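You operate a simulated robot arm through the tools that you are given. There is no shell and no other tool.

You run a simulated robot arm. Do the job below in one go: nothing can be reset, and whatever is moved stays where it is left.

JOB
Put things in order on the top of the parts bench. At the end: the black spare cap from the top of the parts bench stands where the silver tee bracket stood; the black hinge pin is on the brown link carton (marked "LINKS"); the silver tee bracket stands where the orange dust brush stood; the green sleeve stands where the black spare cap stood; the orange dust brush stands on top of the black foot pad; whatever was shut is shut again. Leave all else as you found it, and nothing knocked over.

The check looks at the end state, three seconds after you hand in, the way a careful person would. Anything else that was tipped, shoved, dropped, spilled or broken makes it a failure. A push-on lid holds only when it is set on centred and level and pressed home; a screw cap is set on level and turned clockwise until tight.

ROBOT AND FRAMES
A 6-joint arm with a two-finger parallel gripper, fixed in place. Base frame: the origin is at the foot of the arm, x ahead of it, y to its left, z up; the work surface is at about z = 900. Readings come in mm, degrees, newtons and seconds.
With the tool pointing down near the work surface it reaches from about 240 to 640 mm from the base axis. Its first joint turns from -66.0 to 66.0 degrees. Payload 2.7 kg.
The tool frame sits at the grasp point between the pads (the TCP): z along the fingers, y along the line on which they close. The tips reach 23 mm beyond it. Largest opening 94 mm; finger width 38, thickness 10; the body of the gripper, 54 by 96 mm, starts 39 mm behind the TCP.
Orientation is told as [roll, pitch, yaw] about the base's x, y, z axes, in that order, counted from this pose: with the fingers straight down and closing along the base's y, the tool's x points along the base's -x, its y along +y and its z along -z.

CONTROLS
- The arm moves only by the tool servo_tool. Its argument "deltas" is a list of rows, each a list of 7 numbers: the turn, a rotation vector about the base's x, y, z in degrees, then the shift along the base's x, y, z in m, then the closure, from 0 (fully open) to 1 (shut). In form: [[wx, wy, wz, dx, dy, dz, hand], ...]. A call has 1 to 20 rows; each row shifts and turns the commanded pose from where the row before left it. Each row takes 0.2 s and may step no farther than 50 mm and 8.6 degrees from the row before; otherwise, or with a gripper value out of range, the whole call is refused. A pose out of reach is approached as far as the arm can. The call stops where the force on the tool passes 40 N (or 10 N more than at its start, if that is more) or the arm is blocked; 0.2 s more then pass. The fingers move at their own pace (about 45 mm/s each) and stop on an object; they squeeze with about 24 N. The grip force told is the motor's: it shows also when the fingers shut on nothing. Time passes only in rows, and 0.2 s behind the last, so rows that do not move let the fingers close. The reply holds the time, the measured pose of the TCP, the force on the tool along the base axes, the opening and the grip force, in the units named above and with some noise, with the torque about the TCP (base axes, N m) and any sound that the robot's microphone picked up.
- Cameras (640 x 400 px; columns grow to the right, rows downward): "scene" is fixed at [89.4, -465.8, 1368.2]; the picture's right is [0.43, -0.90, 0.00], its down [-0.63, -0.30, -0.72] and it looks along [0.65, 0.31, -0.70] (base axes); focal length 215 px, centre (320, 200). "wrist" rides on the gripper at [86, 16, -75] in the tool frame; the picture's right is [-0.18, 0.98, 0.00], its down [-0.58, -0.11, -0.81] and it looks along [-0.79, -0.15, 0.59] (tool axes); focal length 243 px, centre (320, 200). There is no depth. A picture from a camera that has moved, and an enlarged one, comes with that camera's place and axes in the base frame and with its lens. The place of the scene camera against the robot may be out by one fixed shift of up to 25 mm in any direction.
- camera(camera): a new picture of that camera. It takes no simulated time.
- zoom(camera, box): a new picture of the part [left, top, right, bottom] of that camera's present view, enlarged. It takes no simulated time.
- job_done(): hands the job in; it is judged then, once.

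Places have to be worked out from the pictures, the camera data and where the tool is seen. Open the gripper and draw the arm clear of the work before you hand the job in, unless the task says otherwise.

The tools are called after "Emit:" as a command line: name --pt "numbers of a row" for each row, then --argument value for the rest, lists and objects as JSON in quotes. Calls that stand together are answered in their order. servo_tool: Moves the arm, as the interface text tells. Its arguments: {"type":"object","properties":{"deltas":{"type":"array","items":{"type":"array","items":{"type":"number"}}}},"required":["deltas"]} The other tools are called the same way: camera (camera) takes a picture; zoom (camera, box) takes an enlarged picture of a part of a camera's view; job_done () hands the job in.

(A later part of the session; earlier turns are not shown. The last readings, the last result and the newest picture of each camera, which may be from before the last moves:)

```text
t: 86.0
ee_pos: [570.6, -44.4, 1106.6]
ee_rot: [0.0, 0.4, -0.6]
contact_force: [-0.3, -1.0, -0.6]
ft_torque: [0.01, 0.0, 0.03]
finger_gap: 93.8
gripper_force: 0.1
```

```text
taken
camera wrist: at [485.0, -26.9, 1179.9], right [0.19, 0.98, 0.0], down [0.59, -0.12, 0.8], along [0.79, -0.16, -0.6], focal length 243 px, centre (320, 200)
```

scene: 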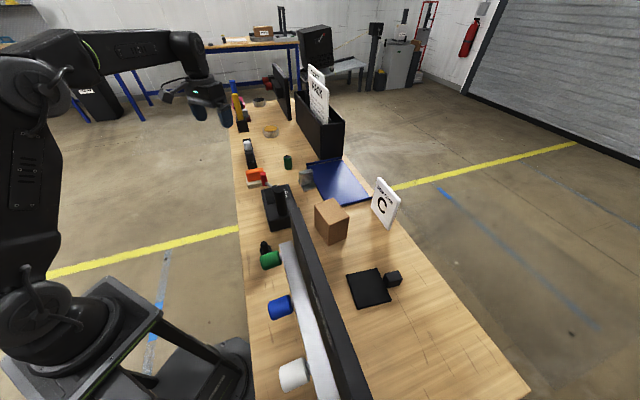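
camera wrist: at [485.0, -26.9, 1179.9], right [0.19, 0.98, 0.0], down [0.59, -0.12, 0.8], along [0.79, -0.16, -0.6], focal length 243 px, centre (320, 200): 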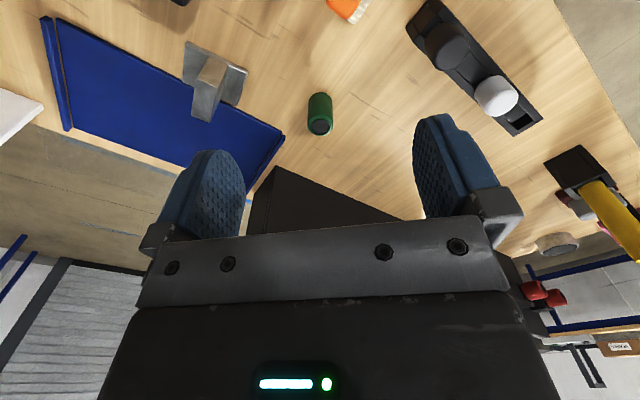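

Emit:
zoom --camera "wrist" --box '[295, 85, 345, 145]'

Emit:
zoom --camera "wrist" --box '[170, 30, 300, 150]'

Emit:
zoom --camera "wrist" --box '[240, 150, 420, 240]'

```text
6.67 times, centred on (320, 115) of wrist
camera zoom: at [485.0, -26.9, 1179.9], right [0.19, 0.98, 0.0], down [0.59, -0.12, 0.8], along [0.79, -0.16, -0.6], focal length 1618 px, centre (320, 767)
```

zoom: 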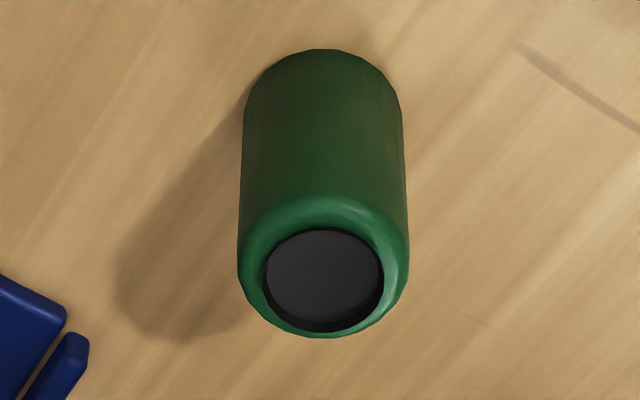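

```text
3.33 times, centred on (235, 90) of wrist
camera zoom: at [485.0, -26.9, 1179.9], right [0.19, 0.98, 0.0], down [0.59, -0.12, 0.8], along [0.79, -0.16, -0.6], focal length 809 px, centre (603, 567)
```

zoom: 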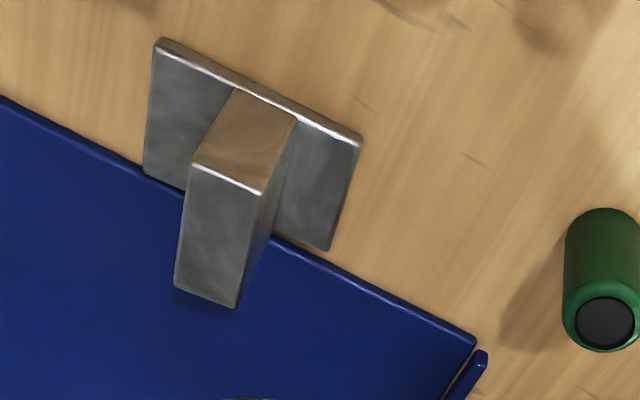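

```text
3.56 times, centred on (330, 195) of wrist
camera zoom: at [485.0, -26.9, 1179.9], right [0.19, 0.98, 0.0], down [0.59, -0.12, 0.8], along [0.79, -0.16, -0.6], focal length 863 px, centre (284, 218)
```

zoom: 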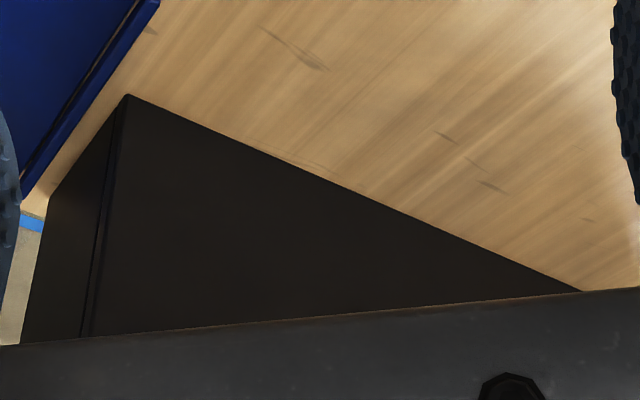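

The sleeve's top is just a recessed bore. I'll also look down into the organizer along its length, in case a duplicate or a missing part stands inside it.

Emit:
servo_tool --pt "0 0 5 -0.02 -0.04 0.02 0" --pt "0 0 6 -0.02 -0.04 0.02 0" --pt "0 0 7 -0.015 -0.045 0.01 0" --pt "0 0 7 -0.015 -0.045 0.0 0" --pt "0 0 7 -0.01 -0.045 0.0 0" --pt "0 0 7 -0.01 -0.04 0.0 0" --pt "0 0 7 0 0 0.0 0" --pt "0 0 6 0 0 0.0 0" --pt "0 0 0 0 0 0 0"

Emit:
camera --camera "wrist"

```text
t: 88.0
ee_pos: [480.2, -300.0, 1157.3]
ee_rot: [0.2, 0.4, 51.5]
contact_force: [-0.6, -0.7, 0.3]
ft_torque: [0.01, 0.01, 0.0]
finger_gap: 94.0
gripper_force: 0.1
```

```text
taken
camera wrist: at [413.8, -355.9, 1231.9], right [-0.65, 0.76, 0.0], down [0.45, 0.39, 0.8], along [0.61, 0.53, -0.6], focal length 243 px, centre (320, 200)
```

wrist: 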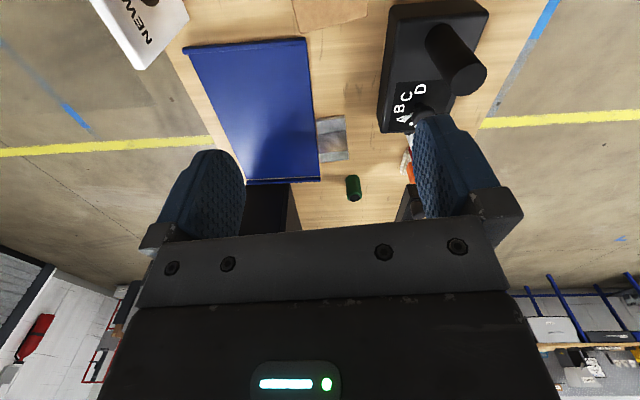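

The gripper hides it; I'll tilt the tool up by 20° so the organizer comes into the clear part of the image.

Emit:
servo_tool --pt "4.4 -5 0 0 0 0 0" --pt "4.4 -5 0 0 0 0 0" --pt "4.4 -5 0 0 0 0 0" --pt "4.4 -5 0 0 0 0 0" --pt "0 0 0 0 0 0 0"

Emit:
camera --camera "wrist"

```text
t: 89.2
ee_pos: [481.1, -299.2, 1157.6]
ee_rot: [-4.9, -25.9, 52.6]
contact_force: [0.3, 0.5, 0.3]
ft_torque: [-0.02, 0.01, 0.01]
finger_gap: 93.6
gripper_force: 0.0
```

```text
taken
camera wrist: at [394.7, -372.0, 1184.5], right [-0.65, 0.76, 0.01], down [0.13, 0.11, 0.98], along [0.74, 0.65, -0.17], focal length 243 px, centre (320, 200)
```

wrist: 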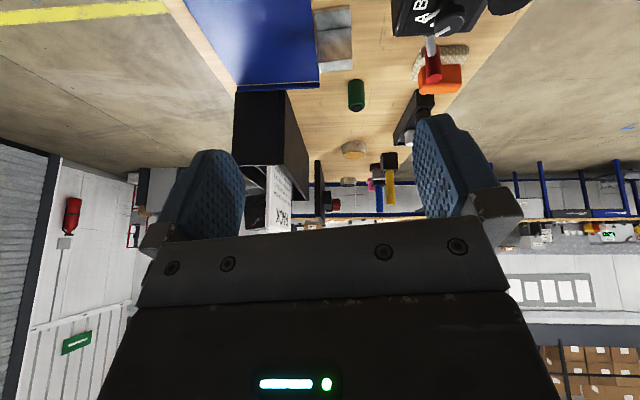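

Emit:
zoom --camera "wrist" --box '[225, 80, 425, 235]'

Emit:
zoom --camera "wrist" --box '[300, 120, 420, 215]'

Emit:
zoom --camera "wrist" --box '[230, 90, 320, 230]'

Emit:
zoom --camera "wrist" --box '[380, 0, 540, 120]'

```text
2.58 times, centred on (325, 158) of wrist
camera zoom: at [394.7, -372.0, 1184.5], right [-0.65, 0.76, 0.01], down [0.13, 0.11, 0.98], along [0.74, 0.65, -0.17], focal length 626 px, centre (307, 310)
```

zoom: 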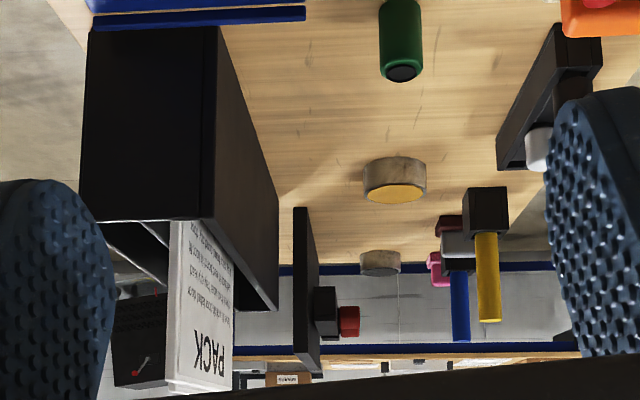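

```text
4.21 times, centred on (360, 168) of wrist
camera zoom: at [394.7, -372.0, 1184.5], right [-0.65, 0.76, 0.01], down [0.13, 0.11, 0.98], along [0.74, 0.65, -0.17], focal length 1022 px, centre (152, 337)
```

zoom: 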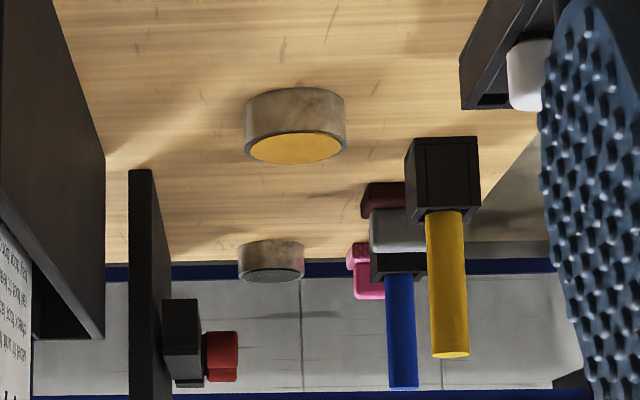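

```text
2.86 times, centred on (275, 160) of wrist
camera zoom: at [394.7, -372.0, 1184.5], right [-0.65, 0.76, 0.01], down [0.13, 0.11, 0.98], along [0.74, 0.65, -0.17], focal length 693 px, centre (449, 314)
```

zoom: 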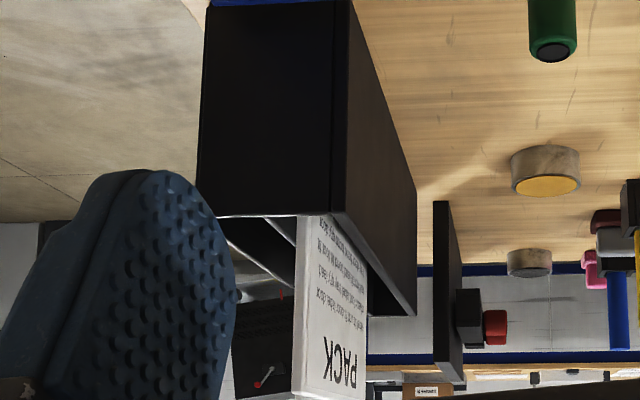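

```text
3.33 times, centred on (460, 60) of wrist
camera zoom: at [394.7, -372.0, 1184.5], right [-0.65, 0.76, 0.01], down [0.13, 0.11, 0.98], along [0.74, 0.65, -0.17], focal length 809 px, centre (-147, 667)
```

zoom: 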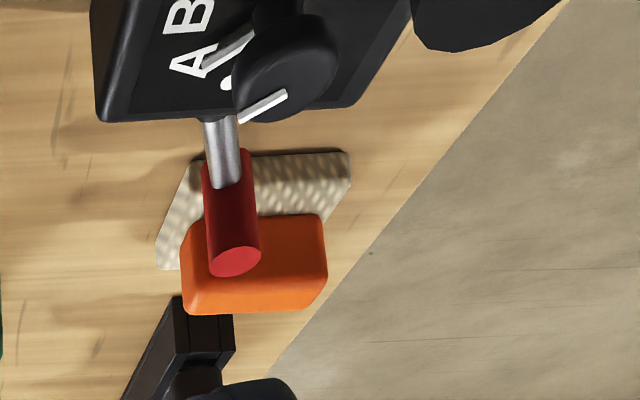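

I found nothing more, so I'm settling the assignment: the flat plate with side grip = foot pad (the only flat black stand), the block with stud = spare cap, and the black-headed steel pin in the rack = hinge pin. I'll straighten the tool and return to above the pin.

Emit:
servo_tool --pt "-4.4 5 0 0 0 0 0" --pt "-4.4 5 0 0 0 0 0" --pt "-4.4 5 0 0 0 0 0" --pt "-4.4 5 0 0 0 0 0" --pt "0 0 -7.8 0.0 0.02 -0.005 0" --pt "0 0 -7.8 0.01 0.03 -0.005 0" --pt "0 0 -7.8 0.01 0.03 -0.005 0" --pt "0 0 -7.8 0.01 0.03 -0.005 0" --pt "0 0 -7.8 0.01 0.03 -0.005 0" --pt "0 0 -7.8 0.01 0.03 -0.005 0" --pt "0 0 -7.8 0.01 0.03 -0.005 0" --pt "0 0 -7.8 0.01 0.03 -0.005 0" --pt "0 0 -7.8 0.01 0.03 -0.01 0" --pt "0 0 -7.8 0.01 0.03 -0.005 0.2" --pt "0 0 -7.8 0.01 0.03 -0.005 0.4" --pt "0 0 -7.8 0.009 0.04 -0.005 0.4" --pt "0 0 0 0 0 0 0.4"

Emit:
camera --camera "wrist"

```text
t: 92.8
ee_pos: [589.7, 60.2, 1095.1]
ee_rot: [0.1, 0.4, -42.4]
contact_force: [0.5, -0.8, -0.4]
ft_torque: [-0.02, -0.02, -0.01]
finger_gap: 56.5
gripper_force: 0.1
```

```text
taken
camera wrist: at [534.8, 131.5, 1168.5], right [0.8, 0.6, 0.0], down [0.36, -0.48, 0.8], along [0.48, -0.64, -0.6], focal length 243 px, centre (320, 200)
```

wrist: 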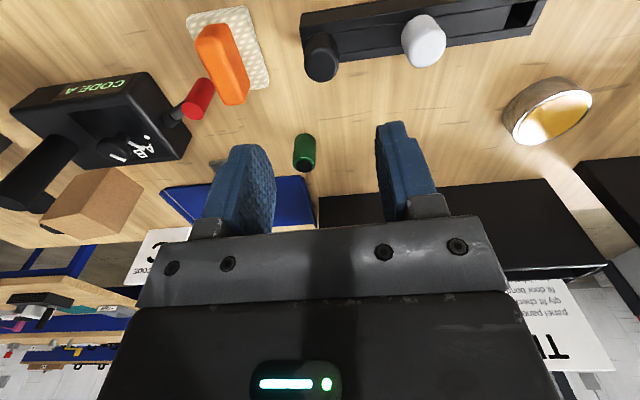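

Aligned over the pin. Descending to the same grip height as before and closing on its head.

Emit:
servo_tool --pt "0 0 0 0.0005 0.0003 -0.04 0.4" --pt "0 0 0 0 0 -0.04 0.4" --pt "0 0 0 0 0 -0.03 0.4" --pt "0 0 0 0 0 -0.011 0.4" --pt "0 0 0 0 0 0 0.4" --pt "0 0 0 0 0 0 0.8" --pt "0 0 0 0 0 0 0.8" --pt "0 0 0 0 0 0 0.8"

```text
t: 94.6
ee_pos: [588.1, 60.4, 970.8]
ee_rot: [0.1, 0.4, -42.2]
contact_force: [-0.6, -0.6, 0.2]
ft_torque: [-0.06, 0.04, -0.01]
finger_gap: 26.9
gripper_force: 23.6
```

The pin's head is gripped (26.9 mm). Lifting it clear of the rack.

Emit:
servo_tool --pt "0 0 0 0 0 0.02 0.8" --pt "0 0 0 0 0 0.03 0.8" --pt "0 0 0 0 0 0.04 0.8" --pt "0 0 0 0 0 0.03 0.8" --pt "0 0 0 0 0 0 0.8"

Emit:
zoom --camera "scene" --box '[215, 85, 285, 165]'

Emit:
zoom --camera "wrist" --box '[220, 40, 420, 200]'

```text
t: 95.8
ee_pos: [589.9, 59.9, 1092.9]
ee_rot: [0.1, 0.4, -42.2]
contact_force: [1.2, -0.1, -0.9]
ft_torque: [0.01, -0.02, 0.0]
finger_gap: 26.6
gripper_force: 24.4
```

```text
5.00 times, centred on (250, 125) of scene
camera zoom: at [89.4, -465.8, 1368.2], right [0.43, -0.9, 0.0], down [-0.63, -0.3, -0.72], along [0.65, 0.31, -0.7], focal length 1074 px, centre (670, 575)
```

zoom: 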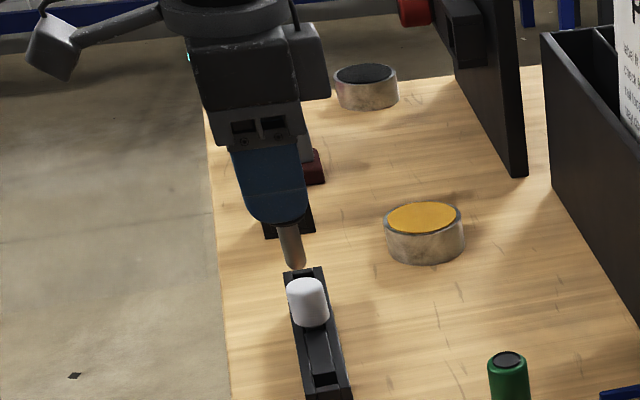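

```text
2.50 times, centred on (320, 120) of wrist
camera zoom: at [536.5, 131.0, 1166.8], right [0.8, 0.6, 0.0], down [0.36, -0.48, 0.8], along [0.48, -0.64, -0.6], focal length 606 px, centre (320, 400)
```

zoom: 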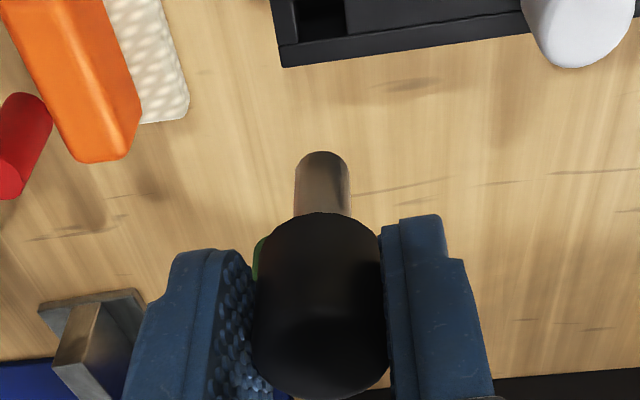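

The shaft tip is about 57 mm below the TCP. Let me zoom on the tip shape to judge how it will rest on the carton.

Emit:
zoom --camera "scene" --box '[262, 122, 286, 142]'

Emit:
zoom --camera "wrist" --box '[300, 90, 340, 130]'

```text
16.00 times, centred on (274, 132) of scene
camera zoom: at [89.4, -465.8, 1368.2], right [0.43, -0.9, 0.0], down [-0.63, -0.3, -0.72], along [0.65, 0.31, -0.7], focal length 3436 px, centre (1056, 1288)
```

zoom: 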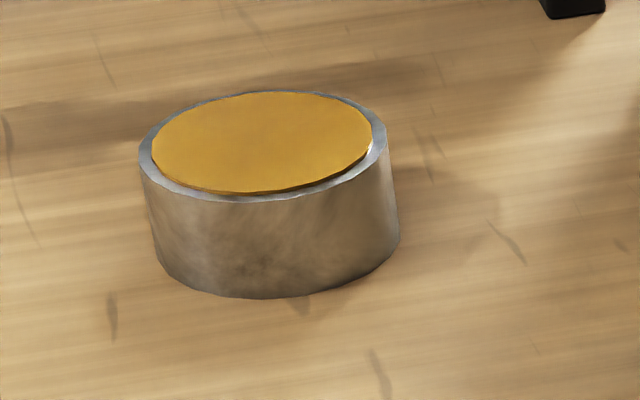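

```text
10.00 times, centred on (320, 110) of wrist
camera zoom: at [536.5, 131.0, 1166.8], right [0.8, 0.6, 0.0], down [0.36, -0.48, 0.8], along [0.48, -0.64, -0.6], focal length 2426 px, centre (320, 1100)
```

zoom: 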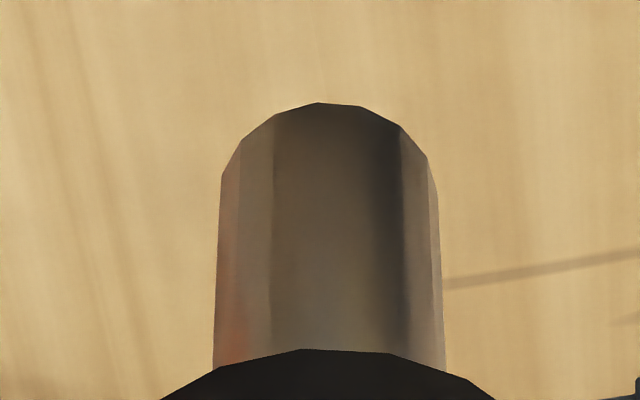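

The shaft end is flat. But one thing bothers me: the block-with-stud could still be a pin standing on a pad if I test by actually lifting the stud, which I haven't done. I'll first return this rack pin to its hole (reverse the 120 mm lift).

Emit:
servo_tool --pt "0 0 0 0 0 -0.03 0.8" --pt "0 0 0 0 0 -0.03 0.8" --pt "0 0 0 0 0 -0.02 0.8" --pt "0 0 0 0 0 -0.01 0.8" --pt "0 0 0 0 0 -0.01 0.8" --pt "0 0 0 0 0 -0.01 0.8" --pt "0 0 0 0 0 -0.005 0.8" --pt "0 0 0 0 0 -0.003 0.8" --pt "0 0 0 0 0 0 0.8"

```text
t: 97.8
ee_pos: [588.0, 61.0, 972.3]
ee_rot: [0.1, 0.4, -42.2]
contact_force: [0.5, 0.2, -0.8]
ft_torque: [-0.02, -0.01, -0.02]
finger_gap: 26.9
gripper_force: 23.9
```

Emit:
servo_tool --pt "0 0 0 0 0 -0.001 0.8" --pt "0 0 0 0 0 -0.001 0.8" --pt "0 0 0 0 0 0 0.8"

```text
t: 98.6
ee_pos: [589.8, 61.3, 973.9]
ee_rot: [0.1, 0.2, -42.1]
contact_force: [-0.8, 1.1, 6.2]
ft_torque: [-0.05, 0.1, 0.0]
finger_gap: 26.6
gripper_force: 24.4
```

Seated again. Releasing and rising, then going to the block-with-stud.

Emit:
servo_tool --pt "0 0 0 0 0 0 0.6" --pt "0 0 0 0 0 0 0.4" --pt "0 0 0 0 0 0.03 0.4" --pt "0 0 0 0 0 0.045 0.4" --pt "0 0 0 0 0 0.045 0.4" --pt "0 0 0 -0.03 -0.03 0.01 0.4" --pt "0 0 0 -0.035 -0.035 0.0 0.4" --pt "0 0 0 -0.035 -0.035 0.0 0.4" --pt "0 0 0 -0.035 -0.03 0.0 0.4" --pt "0 0 0 -0.035 -0.03 0.0 0.4" --pt "0 0 0 -0.035 -0.03 0.0 0.4" --pt "0 0 0 -0.035 -0.03 0.0 0.4" --pt "0 0 0 -0.035 -0.03 0.0 0.45" --pt "0 0 2 -0.012 -0.029 0.0 0.45" --pt "0 0 0 0 0 0 0.45"

Emit:
camera --camera "wrist"

Emit:
zoom --camera "scene" --box '[230, 125, 290, 180]'

```text
t: 101.8
ee_pos: [302.5, -219.7, 1102.4]
ee_rot: [0.1, 0.4, -40.2]
contact_force: [0.1, -0.5, 0.3]
ft_torque: [0.0, 0.01, -0.03]
finger_gap: 51.7
gripper_force: 0.1
```

```text
taken
camera wrist: at [247.2, -150.4, 1176.2], right [0.77, 0.63, 0.0], down [0.38, -0.46, 0.8], along [0.51, -0.62, -0.6], focal length 243 px, centre (320, 200)
```

wrist: 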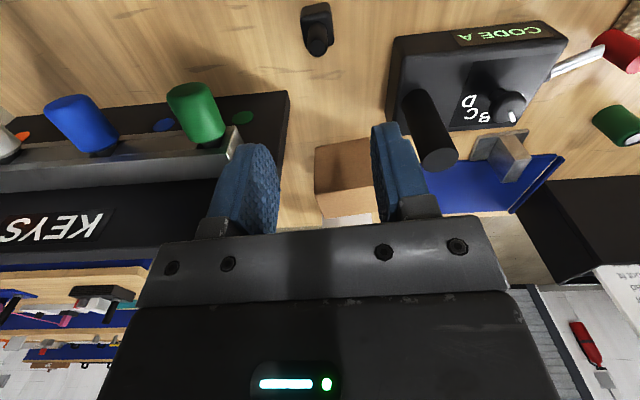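

```text
7.27 times, centred on (260, 152) of scene
camera zoom: at [89.3, -465.8, 1368.2], right [0.43, -0.9, 0.0], down [-0.63, -0.3, -0.72], along [0.65, 0.31, -0.7], focal length 1562 px, centre (756, 546)
```

zoom: 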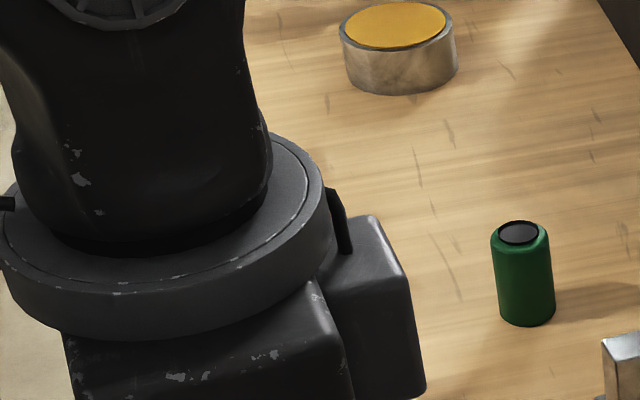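

Above the block-with-stud again. Verifying alignment, then gripping only the upper part of the stud (tips z≈946) and trying a lift.

Emit:
zoom --camera "wrist" --box '[290, 0, 350, 70]'

Emit:
servo_tool --pt "0 0 0 0 0 -0.045 0.45" --pt "0 0 0 0 0 -0.045 0.45" --pt "0 0 0 0 0 -0.03 0.45" --pt "0 0 0 0 0 0 0.45" --pt "0 0 0 0 0 0 0.45"

Emit:
zoom --camera "wrist" --box '[220, 60, 420, 220]'

```text
5.71 times, centred on (320, 35) of wrist
camera zoom: at [247.2, -150.4, 1176.2], right [0.77, 0.63, 0.0], down [0.38, -0.46, 0.8], along [0.51, -0.62, -0.6], focal length 1386 px, centre (320, 1143)
```

zoom: 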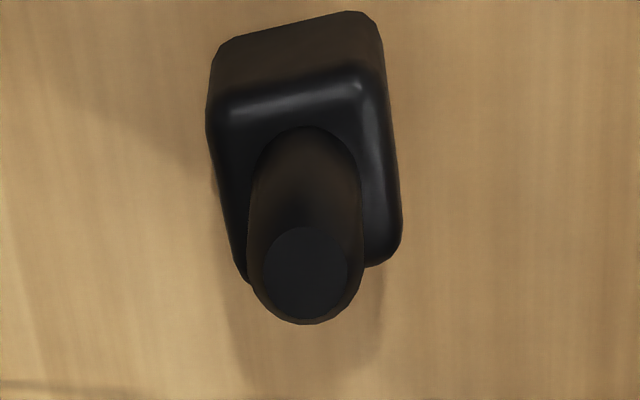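

```text
t: 103.0
ee_pos: [301.4, -218.6, 982.9]
ee_rot: [0.1, 0.3, -40.3]
contact_force: [-0.1, 0.2, 0.5]
ft_torque: [-0.03, 0.01, -0.01]
finger_gap: 51.8
gripper_force: 0.1
```

```text
2.50 times, centred on (320, 140) of wrist
camera zoom: at [245.3, -150.7, 1056.0], right [0.78, 0.63, 0.0], down [0.38, -0.46, 0.8], along [0.51, -0.62, -0.6], focal length 606 px, centre (320, 350)
```

zoom: 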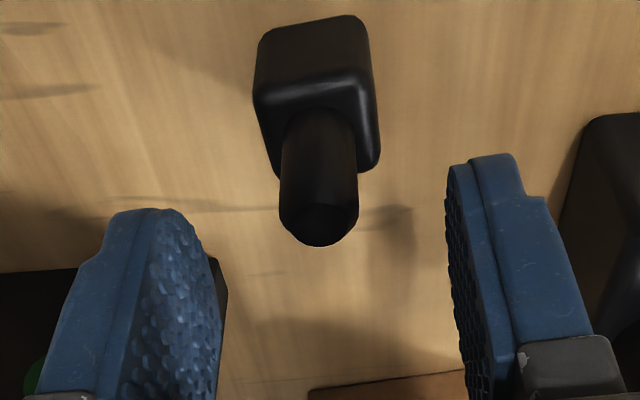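

Well centred. Down 14 mm, close on the stud.

Emit:
servo_tool --pt "0 0 0 0 0 -0.014 0.45" --pt "0 0 0 0 0 0 0.45" --pt "0 0 0 0 0 0 0.95" --pt "0 0 0 0 0 0 0.95" --pt "0 0 0 0 0 0 0.95" --pt "0 0 0 0 0 0 0.95"

Emit:
zoom --camera "wrist" --box '[220, 60, 420, 220]'

```text
t: 104.4
ee_pos: [301.8, -219.3, 967.5]
ee_rot: [0.1, 0.3, -40.2]
contact_force: [0.3, -0.6, 0.8]
ft_torque: [0.02, 0.0, 0.0]
finger_gap: 20.0
gripper_force: 24.3
```

```text
2.50 times, centred on (320, 140) of wrist
camera zoom: at [246.1, -150.6, 1042.6], right [0.78, 0.63, 0.0], down [0.38, -0.46, 0.8], along [0.51, -0.62, -0.6], focal length 606 px, centre (320, 350)
```

zoom: 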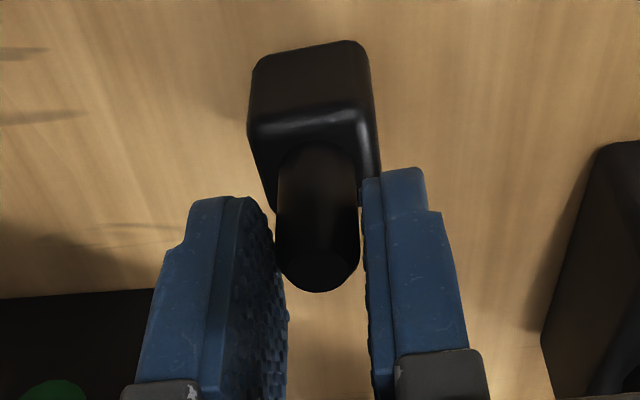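

Gap 20.0 mm, again on the tapering line. Now a small 6 mm lift to see what comes up.

Emit:
servo_tool --pt "0 0 0 0 0 0.003 0.95" --pt "0 0 0 0 0 0.003 0.95" --pt "0 0 0 0 0 0 0.95"

Emit:
zoom --camera "wrist" --box '[220, 60, 420, 220]'

Emit:
zoom --camera "scene" --box '[235, 215, 305, 275]'

```text
t: 105.2
ee_pos: [301.0, -218.5, 974.7]
ee_rot: [0.1, 0.4, -40.2]
contact_force: [0.5, 0.5, -0.7]
ft_torque: [-0.02, 0.0, -0.02]
finger_gap: 20.2
gripper_force: 24.2
```

```text
2.50 times, centred on (320, 140) of wrist
camera zoom: at [246.1, -150.4, 1048.9], right [0.78, 0.63, 0.0], down [0.38, -0.46, 0.8], along [0.51, -0.62, -0.6], focal length 606 px, centre (320, 350)
```

zoom: 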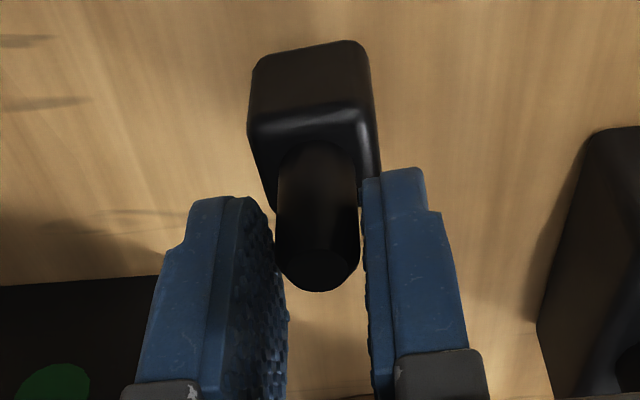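

```text
6.67 times, centred on (270, 245) of scene
camera zoom: at [89.4, -465.8, 1368.2], right [0.43, -0.9, 0.0], down [-0.63, -0.3, -0.72], along [0.65, 0.31, -0.7], focal length 1432 px, centre (653, -100)
```

zoom: 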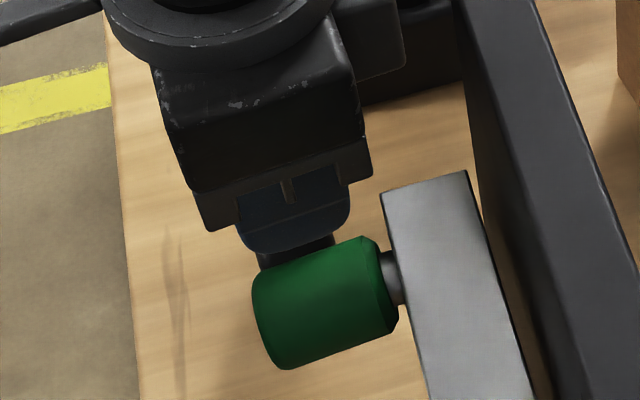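

The whole piece came up together, so block and stud are definitely one part. Setting it back down and releasing.

Emit:
servo_tool --pt "0 0 0 0 0 -0.003 0.95" --pt "0 0 0 0 0 -0.003 0.95" --pt "0 0 0 0 0 0 0.95" --pt "0 0 0 0 0 0 0.45" --pt "0 0 0 0 0 0 0.45" --pt "0 0 0 0 0 0.04 0.45" --pt "0 0 0 0 0 0.045 0.45" --pt "0 0 0 0 0 0.045 0.45" --pt "0 0 0 0 0 0 0.45"

Emit:
zoom --camera "wrist" --box '[290, 0, 350, 70]'

Emit:
camera --camera "scene"

```text
t: 107.2
ee_pos: [303.1, -218.2, 1097.8]
ee_rot: [0.1, 0.4, -40.3]
contact_force: [0.0, 0.4, -0.6]
ft_torque: [-0.03, -0.05, 0.02]
finger_gap: 51.6
gripper_force: 0.1
```

```text
5.71 times, centred on (320, 35) of wrist
camera zoom: at [246.6, -149.3, 1172.8], right [0.78, 0.63, 0.0], down [0.38, -0.46, 0.8], along [0.51, -0.62, -0.6], focal length 1386 px, centre (320, 1143)
```

zoom: 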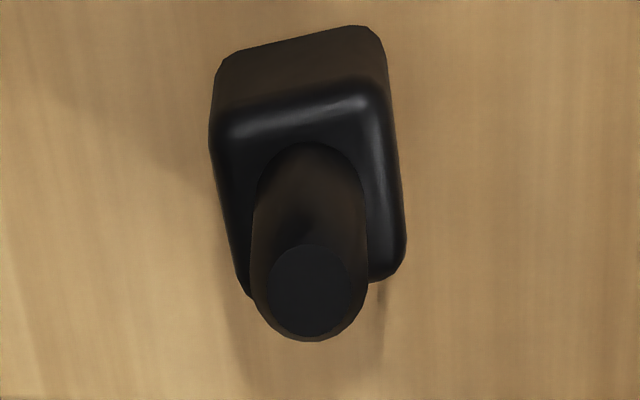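

```text
taken
```

scene: 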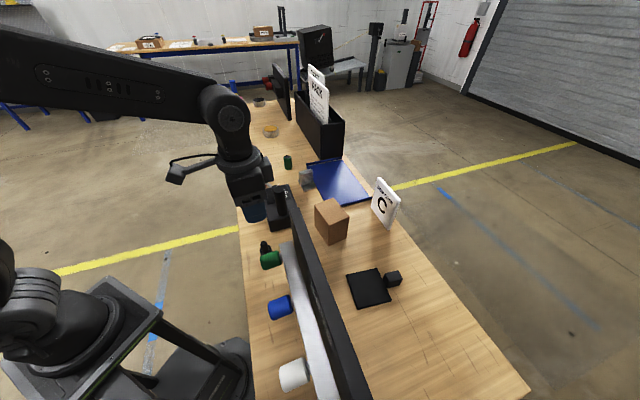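

The piece is back where it stood (within a couple of mm). I'm going with: rack pin = hinge pin, flat plate = foot pad, block-with-stud = spare cap. Returning to the rack pin to carry it to the carton.

Emit:
servo_tool --pt "0 0 0 0.032 0.031 0.0 0.4" --pt "0 0 0 0.032 0.031 0.0 0.4" --pt "0 0 0 0.032 0.031 0.0 0.4" --pt "0 0 0 0.032 0.031 0.0 0.4" --pt "0 0 0 0.032 0.031 0.0 0.4" --pt "0 0 0 0.032 0.031 0.0 0.4" --pt "0 0 0 0.032 0.031 0.0 0.4" --pt "0 0 -1 0.032 0.031 0.0 0.4" --pt "0.2 -0.3 -1 0.0315 0.0305 0.0 0.4" --pt "0 0 0 0 0 0 0.4" --pt "0 0 0 0 0 0 0.4"

Emit:
zoom --camera "wrist" --box '[260, 20, 380, 120]'

Emit:
zoom --camera "wrist" --box '[160, 0, 300, 120]'

```text
t: 109.6
ee_pos: [588.9, 63.5, 1097.5]
ee_rot: [0.4, 0.3, -42.3]
contact_force: [0.2, -0.2, -0.3]
ft_torque: [0.01, 0.01, -0.01]
finger_gap: 56.5
gripper_force: 0.0
```

```text
4.00 times, centred on (320, 70) of wrist
camera zoom: at [533.6, 132.9, 1172.2], right [0.8, 0.6, 0.01], down [0.36, -0.48, 0.8], along [0.49, -0.64, -0.6], focal length 970 px, centre (320, 720)
```

zoom: 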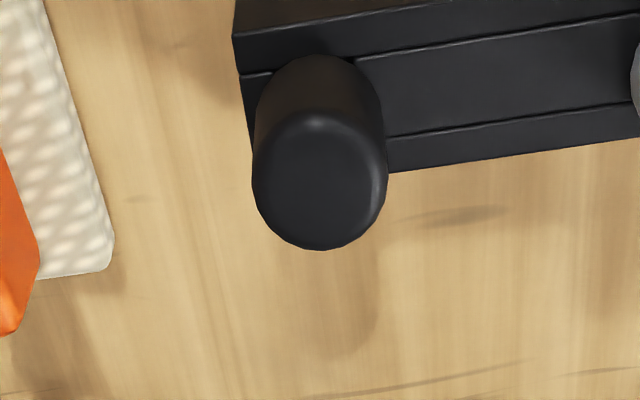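

```text
3.33 times, centred on (230, 60) of wrist
camera zoom: at [533.6, 132.9, 1172.2], right [0.8, 0.6, 0.01], down [0.36, -0.48, 0.8], along [0.49, -0.64, -0.6], focal length 809 px, centre (620, 667)
```

zoom: 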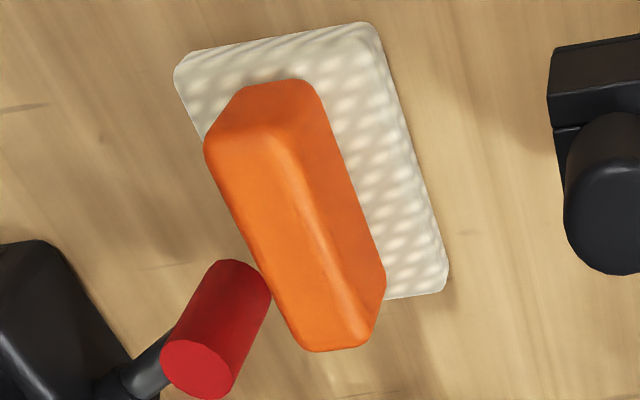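

Small misalignment (pin is ~2.5 mm, −3.6 mm from the TCP). Correcting, levelling, descending and gripping its head.

Emit:
servo_tool --pt "-0.5 0.05 0 0.0025 -0.0036 -0.04 0.4" --pt "0 0 0 0 0 -0.04 0.4" --pt "0 0 0 0 0 -0.03 0.4" --pt "0 0 0 0 0 -0.012 0.4" --pt "0 0 0 0 0 0 0.4"

Emit:
zoom --camera "wrist" --box '[220, 80, 420, 220]'

```text
t: 110.8
ee_pos: [592.8, 57.9, 973.5]
ee_rot: [0.1, 0.0, -42.2]
contact_force: [0.1, 0.7, 0.0]
ft_torque: [-0.02, 0.02, 0.02]
finger_gap: 56.5
gripper_force: 0.0
```

```text
2.86 times, centred on (320, 150) of wrist
camera zoom: at [539.1, 128.9, 1047.5], right [0.8, 0.6, 0.0], down [0.36, -0.47, 0.81], along [0.49, -0.64, -0.59], focal length 693 px, centre (320, 343)
```

zoom: 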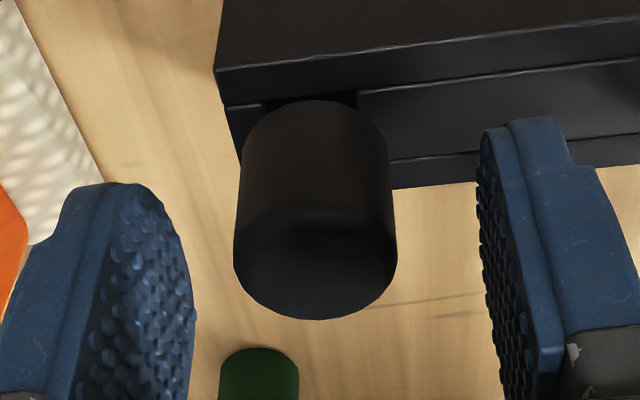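

Centred on the pin's head. Closing and lifting 120 mm.

Emit:
servo_tool --pt "0 0 0 0 0 0 0.8" --pt "0 0 0 0 0 0 0.8" --pt "0 0 0 0 0 0 0.8" --pt "0 0 0 0 0 0.02 0.8" --pt "0 0 0 0 0 0.03 0.8" --pt "0 0 0 0 0 0.04 0.8" --pt "0 0 0 0 0 0.03 0.8" --pt "0 0 0 0 0 0 0.8"

Emit:
camera --camera "wrist"

```text
t: 112.6
ee_pos: [592.2, 54.7, 1094.7]
ee_rot: [0.0, 0.0, -42.2]
contact_force: [-0.6, 0.0, -0.5]
ft_torque: [0.01, -0.01, -0.03]
finger_gap: 26.7
gripper_force: 23.9
```

```text
taken
camera wrist: at [538.0, 126.4, 1169.1], right [0.8, 0.6, 0.0], down [0.36, -0.47, 0.81], along [0.49, -0.64, -0.59], focal length 243 px, centre (320, 200)
```

wrist: 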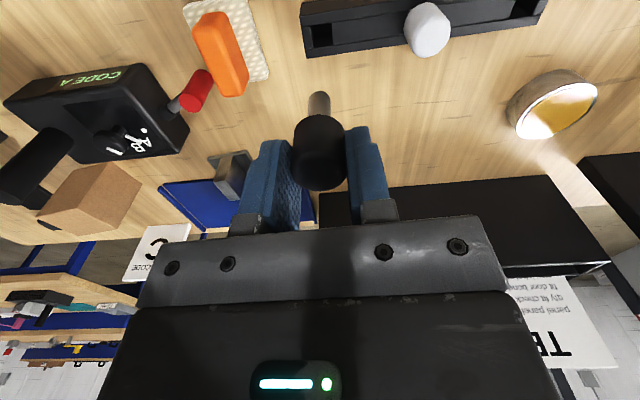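

Holding the pin with its tip ~57 mm below the TCP. Carrying it at z≈1095 round the coder's handle to above the carton.

Emit:
servo_tool --pt "0 0 0 -0.009 -0.0393 0.0 0.8" --pt "0 0 0 -0.009 -0.0393 0.0 0.8" --pt "0 0 0 -0.009 -0.0393 0.0 0.8" --pt "0 0 0 -0.009 -0.0393 0.0 0.8" --pt "0 0 0 -0.01375 -0.0375 0.0 0.8" --pt "0 0 0 -0.01375 -0.0375 0.0 0.8" --pt "0 0 0 -0.01375 -0.0375 0.0 0.8" --pt "0 0 0 -0.01375 -0.0375 0.0 0.8" --pt "0 0 0 -0.0193 -0.0263 0.0 0.8" --pt "0 0 0 -0.0193 -0.0263 0.0 0.8" --pt "0 0 0 -0.0193 -0.0263 0.0 0.8" --pt "0 0 0 0 0 0 0.8" --pt "0 0 0 0 0 0 0.8"

Emit:
camera --camera "wrist"

Emit:
zoom --camera "wrist" --box '[230, 30, 410, 170]'

Emit:
zoom --camera "scene" --box '[290, 130, 390, 250]'

```text
t: 115.4
ee_pos: [443.4, -329.6, 1096.9]
ee_rot: [0.1, 0.0, -42.1]
contact_force: [0.2, 0.5, -1.3]
ft_torque: [-0.01, -0.01, -0.01]
finger_gap: 26.8
gripper_force: 23.7
```

```text
taken
camera wrist: at [389.3, -258.9, 1170.4], right [0.8, 0.6, 0.0], down [0.36, -0.47, 0.81], along [0.49, -0.64, -0.59], focal length 243 px, centre (320, 200)
```

wrist: 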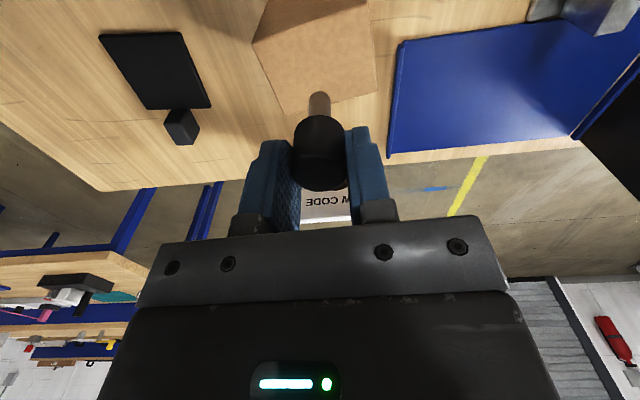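

```text
2.86 times, centred on (320, 100) of wrist
camera zoom: at [389.3, -258.9, 1170.4], right [0.8, 0.6, 0.0], down [0.36, -0.47, 0.81], along [0.49, -0.64, -0.59], focal length 693 px, centre (320, 486)
```

zoom: 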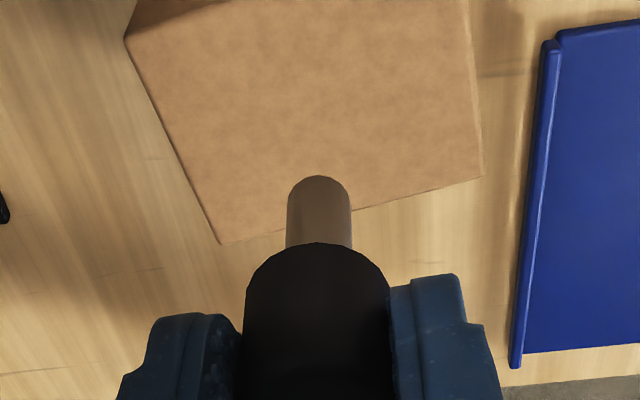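

```text
3.33 times, centred on (340, 190) of scene
camera zoom: at [89.4, -465.8, 1368.2], right [0.43, -0.9, 0.0], down [-0.63, -0.3, -0.72], along [0.65, 0.31, -0.7], focal length 716 px, centre (253, 233)
```

zoom: 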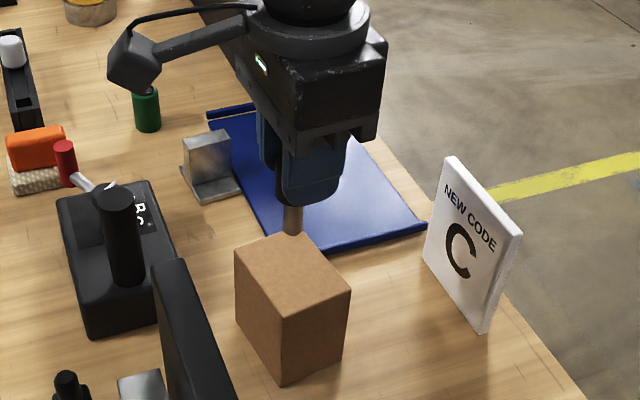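

The pin is right over the carton's centre (442, −329), carton top at z≈988.5. Lowering 44 mm, then feeling for contact.

Emit:
servo_tool --pt "0 0 0 0 -0.0005 -0.02 0.8" --pt "0 0 0 0 0 -0.015 0.8" --pt "0 0 0 0 0 -0.009 0.8" --pt "0 0 0 0 0 0 0.8" --pt "0 0 0 0 0 0 0.8"

Emit:
zoom --camera "wrist" --box '[230, 60, 410, 200]'

Emit:
zoom --camera "scene" --box '[310, 180, 360, 220]'

```text
t: 116.6
ee_pos: [441.8, -330.5, 1054.2]
ee_rot: [0.1, -0.2, -42.2]
contact_force: [2.7, -0.3, 17.4]
ft_torque: [-0.06, -0.16, 0.02]
finger_gap: 27.0
gripper_force: 23.6
```

```text
2.86 times, centred on (320, 130) of wrist
camera zoom: at [389.1, -259.8, 1126.3], right [0.8, 0.6, 0.0], down [0.35, -0.47, 0.81], along [0.49, -0.64, -0.59], focal length 693 px, centre (320, 400)
```

zoom: 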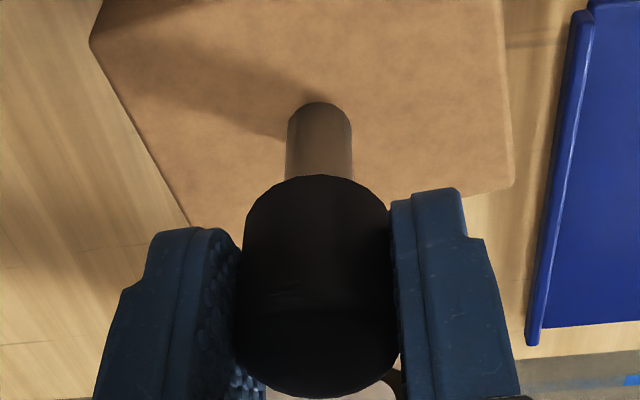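

```text
10.00 times, centred on (335, 200) of scene
camera zoom: at [89.2, -465.6, 1368.2], right [0.43, -0.9, 0.0], down [-0.63, -0.3, -0.72], along [0.65, 0.31, -0.7], focal length 2148 px, centre (170, 200)
```

zoom: 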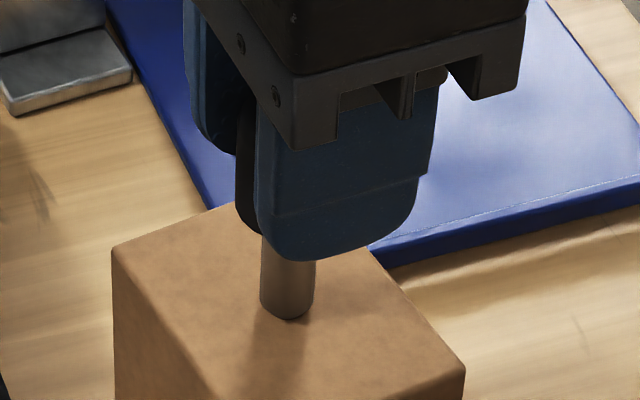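

Contact already (17 N). Easing up in small steps until the pin just rests.

Emit:
servo_tool --pt "0 0 0 0 0 0.001 0.8" --pt "0 0 0 0 0 0 0.8"

```text
t: 117.2
ee_pos: [443.0, -331.4, 1052.7]
ee_rot: [0.1, 0.0, -42.2]
contact_force: [3.9, -3.9, 12.8]
ft_torque: [-0.16, -0.23, -0.04]
finger_gap: 26.8
gripper_force: 23.8
```

Emit:
servo_tool --pt "0 0 0 0 0 0.001 0.8" --pt "0 0 0 0 0 0.001 0.8" --pt "0 0 0 0 0 0 0.8"

```text
t: 118.0
ee_pos: [443.7, -330.0, 1053.0]
ee_rot: [0.1, 0.2, -42.2]
contact_force: [0.3, 0.7, -0.3]
ft_torque: [-0.02, -0.05, -0.01]
finger_gap: 26.7
gripper_force: 24.1
```

Now essentially weightless; lowering half a millimetre to rest it, then opening slowly.

Emit:
servo_tool --pt "0 0 0 0 0 -0.0005 0.8" --pt "0 0 0 0 0 0 0.8"

```text
t: 118.6
ee_pos: [443.4, -330.3, 1053.5]
ee_rot: [0.1, 0.0, -42.3]
contact_force: [-0.4, -0.3, -0.4]
ft_torque: [0.01, 0.03, -0.03]
finger_gap: 26.5
gripper_force: 23.8
```

Emit:
servo_tool --pt "0 0 0 0 0 -0.0005 0.8" --pt "0 0 0 0 0 0 0.8"

```text
t: 119.2
ee_pos: [442.9, -329.7, 1054.9]
ee_rot: [0.1, 0.0, -42.2]
contact_force: [0.0, -0.3, -0.7]
ft_torque: [-0.02, 0.0, 0.0]
finger_gap: 26.8
gripper_force: 24.1
```

Emit:
servo_tool --pt "0 0 0 0 0 -0.0007 0.8" --pt "0 0 0 0 0 0 0.8"

```text
t: 119.8
ee_pos: [443.8, -330.1, 1053.8]
ee_rot: [0.2, 0.0, -42.2]
contact_force: [0.3, -0.1, -0.5]
ft_torque: [0.0, 0.03, -0.03]
finger_gap: 27.0
gripper_force: 24.3
```

Emit:
servo_tool --pt "0 0 0 0 0 -0.0006 0.8" --pt "0 0 0 0 0 0 0.8"

```text
t: 120.4
ee_pos: [444.7, -330.4, 1053.6]
ee_rot: [0.2, 0.0, -42.2]
contact_force: [-1.1, 0.9, 3.2]
ft_torque: [0.07, 0.06, -0.02]
finger_gap: 26.5
gripper_force: 24.2
```

Resting with ~3 N. Opening just a little (to ~30 mm) and checking that it stands.

Emit:
servo_tool --pt "0 0 0 0 0 0 0.7" --pt "0 0 0 0 0 0 0.68" --pt "0 0 0 0 0 0 0.66" --pt "0 0 0 0 0 0 0.64"

Emit:
zoom --camera "scene" --box '[310, 180, 360, 220]'

Emit:
zoom --camera "wrist" --box '[230, 60, 410, 200]'

```text
t: 121.4
ee_pos: [443.6, -330.1, 1051.1]
ee_rot: [0.1, 0.0, -42.2]
contact_force: [-0.6, 0.4, 0.4]
ft_torque: [-0.02, -0.02, 0.0]
finger_gap: 33.9
gripper_force: 0.0
```

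```text
10.00 times, centred on (335, 200) of scene
camera zoom: at [89.4, -465.8, 1368.2], right [0.43, -0.9, 0.0], down [-0.63, -0.3, -0.72], along [0.65, 0.31, -0.7], focal length 2148 px, centre (170, 200)
```

zoom: 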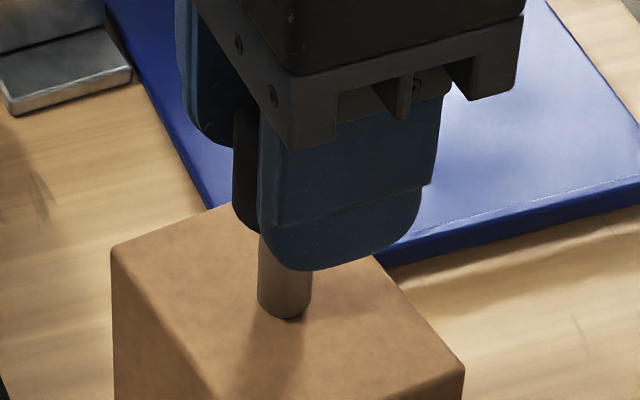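

```text
2.86 times, centred on (320, 130) of wrist
camera zoom: at [389.4, -259.3, 1126.1], right [0.8, 0.6, 0.0], down [0.36, -0.47, 0.81], along [0.49, -0.64, -0.59], focal length 693 px, centre (320, 400)
```

zoom: 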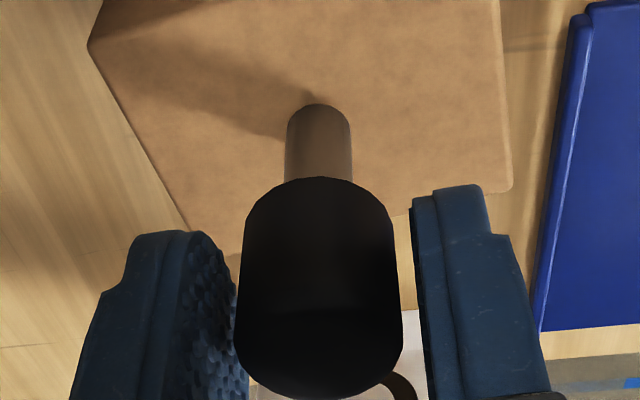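

It stands on its own. Opening wider and rising straight up.

Emit:
servo_tool --pt "0 0 0 0 0 0 0.55" --pt "0 0 0 0 0 0 0.45" --pt "0 0 0 0 0 0.01 0.4" --pt "0 0 0 0 0 0.03 0.4" --pt "0 0 0 0 0 0.04 0.4" --pt "0 0 0 0 0 0 0.4"

Emit:
zoom --camera "scene" --box '[300, 170, 370, 250]'

Emit:
camera --camera "wrist"

```text
t: 122.8
ee_pos: [444.6, -331.3, 1132.7]
ee_rot: [0.1, 0.1, -42.2]
contact_force: [0.4, 0.8, 0.2]
ft_torque: [-0.02, 0.0, -0.01]
finger_gap: 56.3
gripper_force: 0.0
```

```text
5.00 times, centred on (335, 210) of scene
camera zoom: at [89.4, -465.8, 1368.2], right [0.43, -0.9, 0.0], down [-0.63, -0.3, -0.72], along [0.65, 0.31, -0.7], focal length 1074 px, centre (245, 150)
```

zoom: 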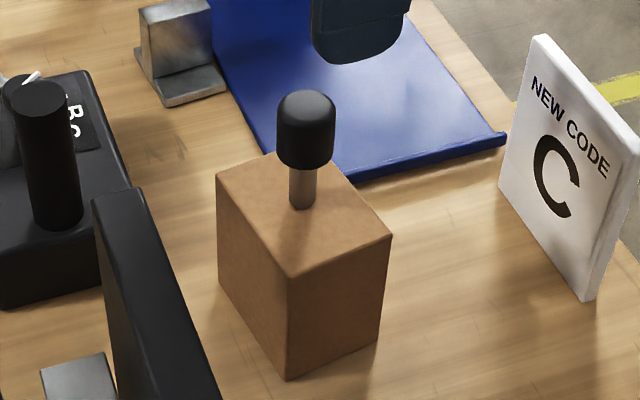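

```text
taken
camera wrist: at [390.3, -260.5, 1207.3], right [0.8, 0.6, 0.0], down [0.36, -0.47, 0.81], along [0.49, -0.64, -0.59], focal length 243 px, centre (320, 200)
```

wrist: 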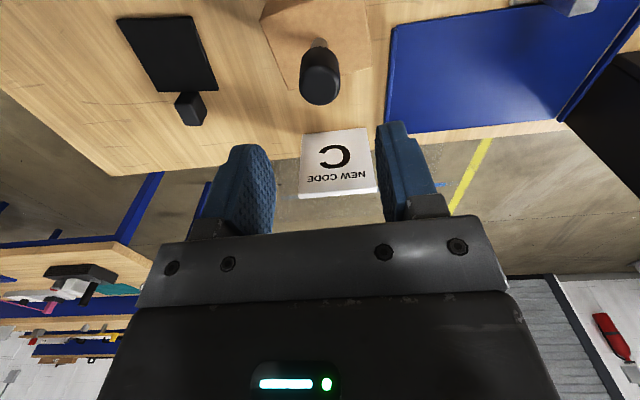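

The pin stands on the carton. Next the brush: moving to look at it from above with the tool straight.

Emit:
servo_tool --pt "0 0 6 0.008 0.0445 0.0 0.2" --pt "0 0 6 0.008 0.0445 0.0 0" --pt "0 0 6 0.008 0.0445 0.0 0" --pt "0 0 6 0.008 0.0445 -0.01 0" --pt "0 0 6 0.008 0.0445 -0.01 0" --pt "0 0 6 0.008 0.0445 -0.01 0" --pt "0 0 6.2 0.008 0.0445 0 0" --pt "0 0 0 0 0 0 0" --pt "0 0 0 0 0 0 0"

Emit:
camera --camera "wrist"

Emit:
zoom --camera "wrist" --box '[260, 20, 400, 130]'

```text
t: 124.8
ee_pos: [497.9, -18.6, 1102.7]
ee_rot: [0.1, 0.0, 0.0]
contact_force: [-0.1, -0.2, 0.9]
ft_torque: [0.01, 0.02, 0.01]
finger_gap: 94.0
gripper_force: 0.2
```

```text
taken
camera wrist: at [410.4, -2.0, 1175.9], right [0.18, 0.98, 0.0], down [0.58, -0.11, 0.81], along [0.79, -0.15, -0.59], focal length 243 px, centre (320, 200)
```

wrist: 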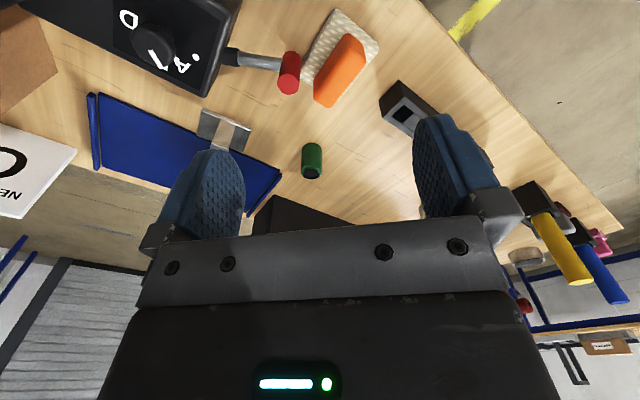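

```text
3.64 times, centred on (330, 75) of wrist
camera zoom: at [410.4, -2.0, 1175.9], right [0.18, 0.98, 0.0], down [0.58, -0.11, 0.81], along [0.79, -0.15, -0.59], focal length 882 px, centre (284, 654)
```

zoom: 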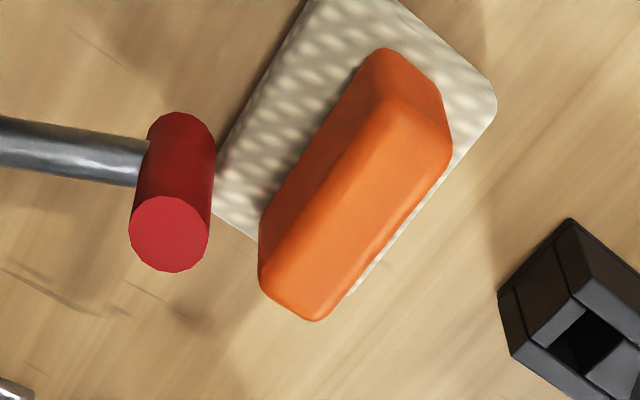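

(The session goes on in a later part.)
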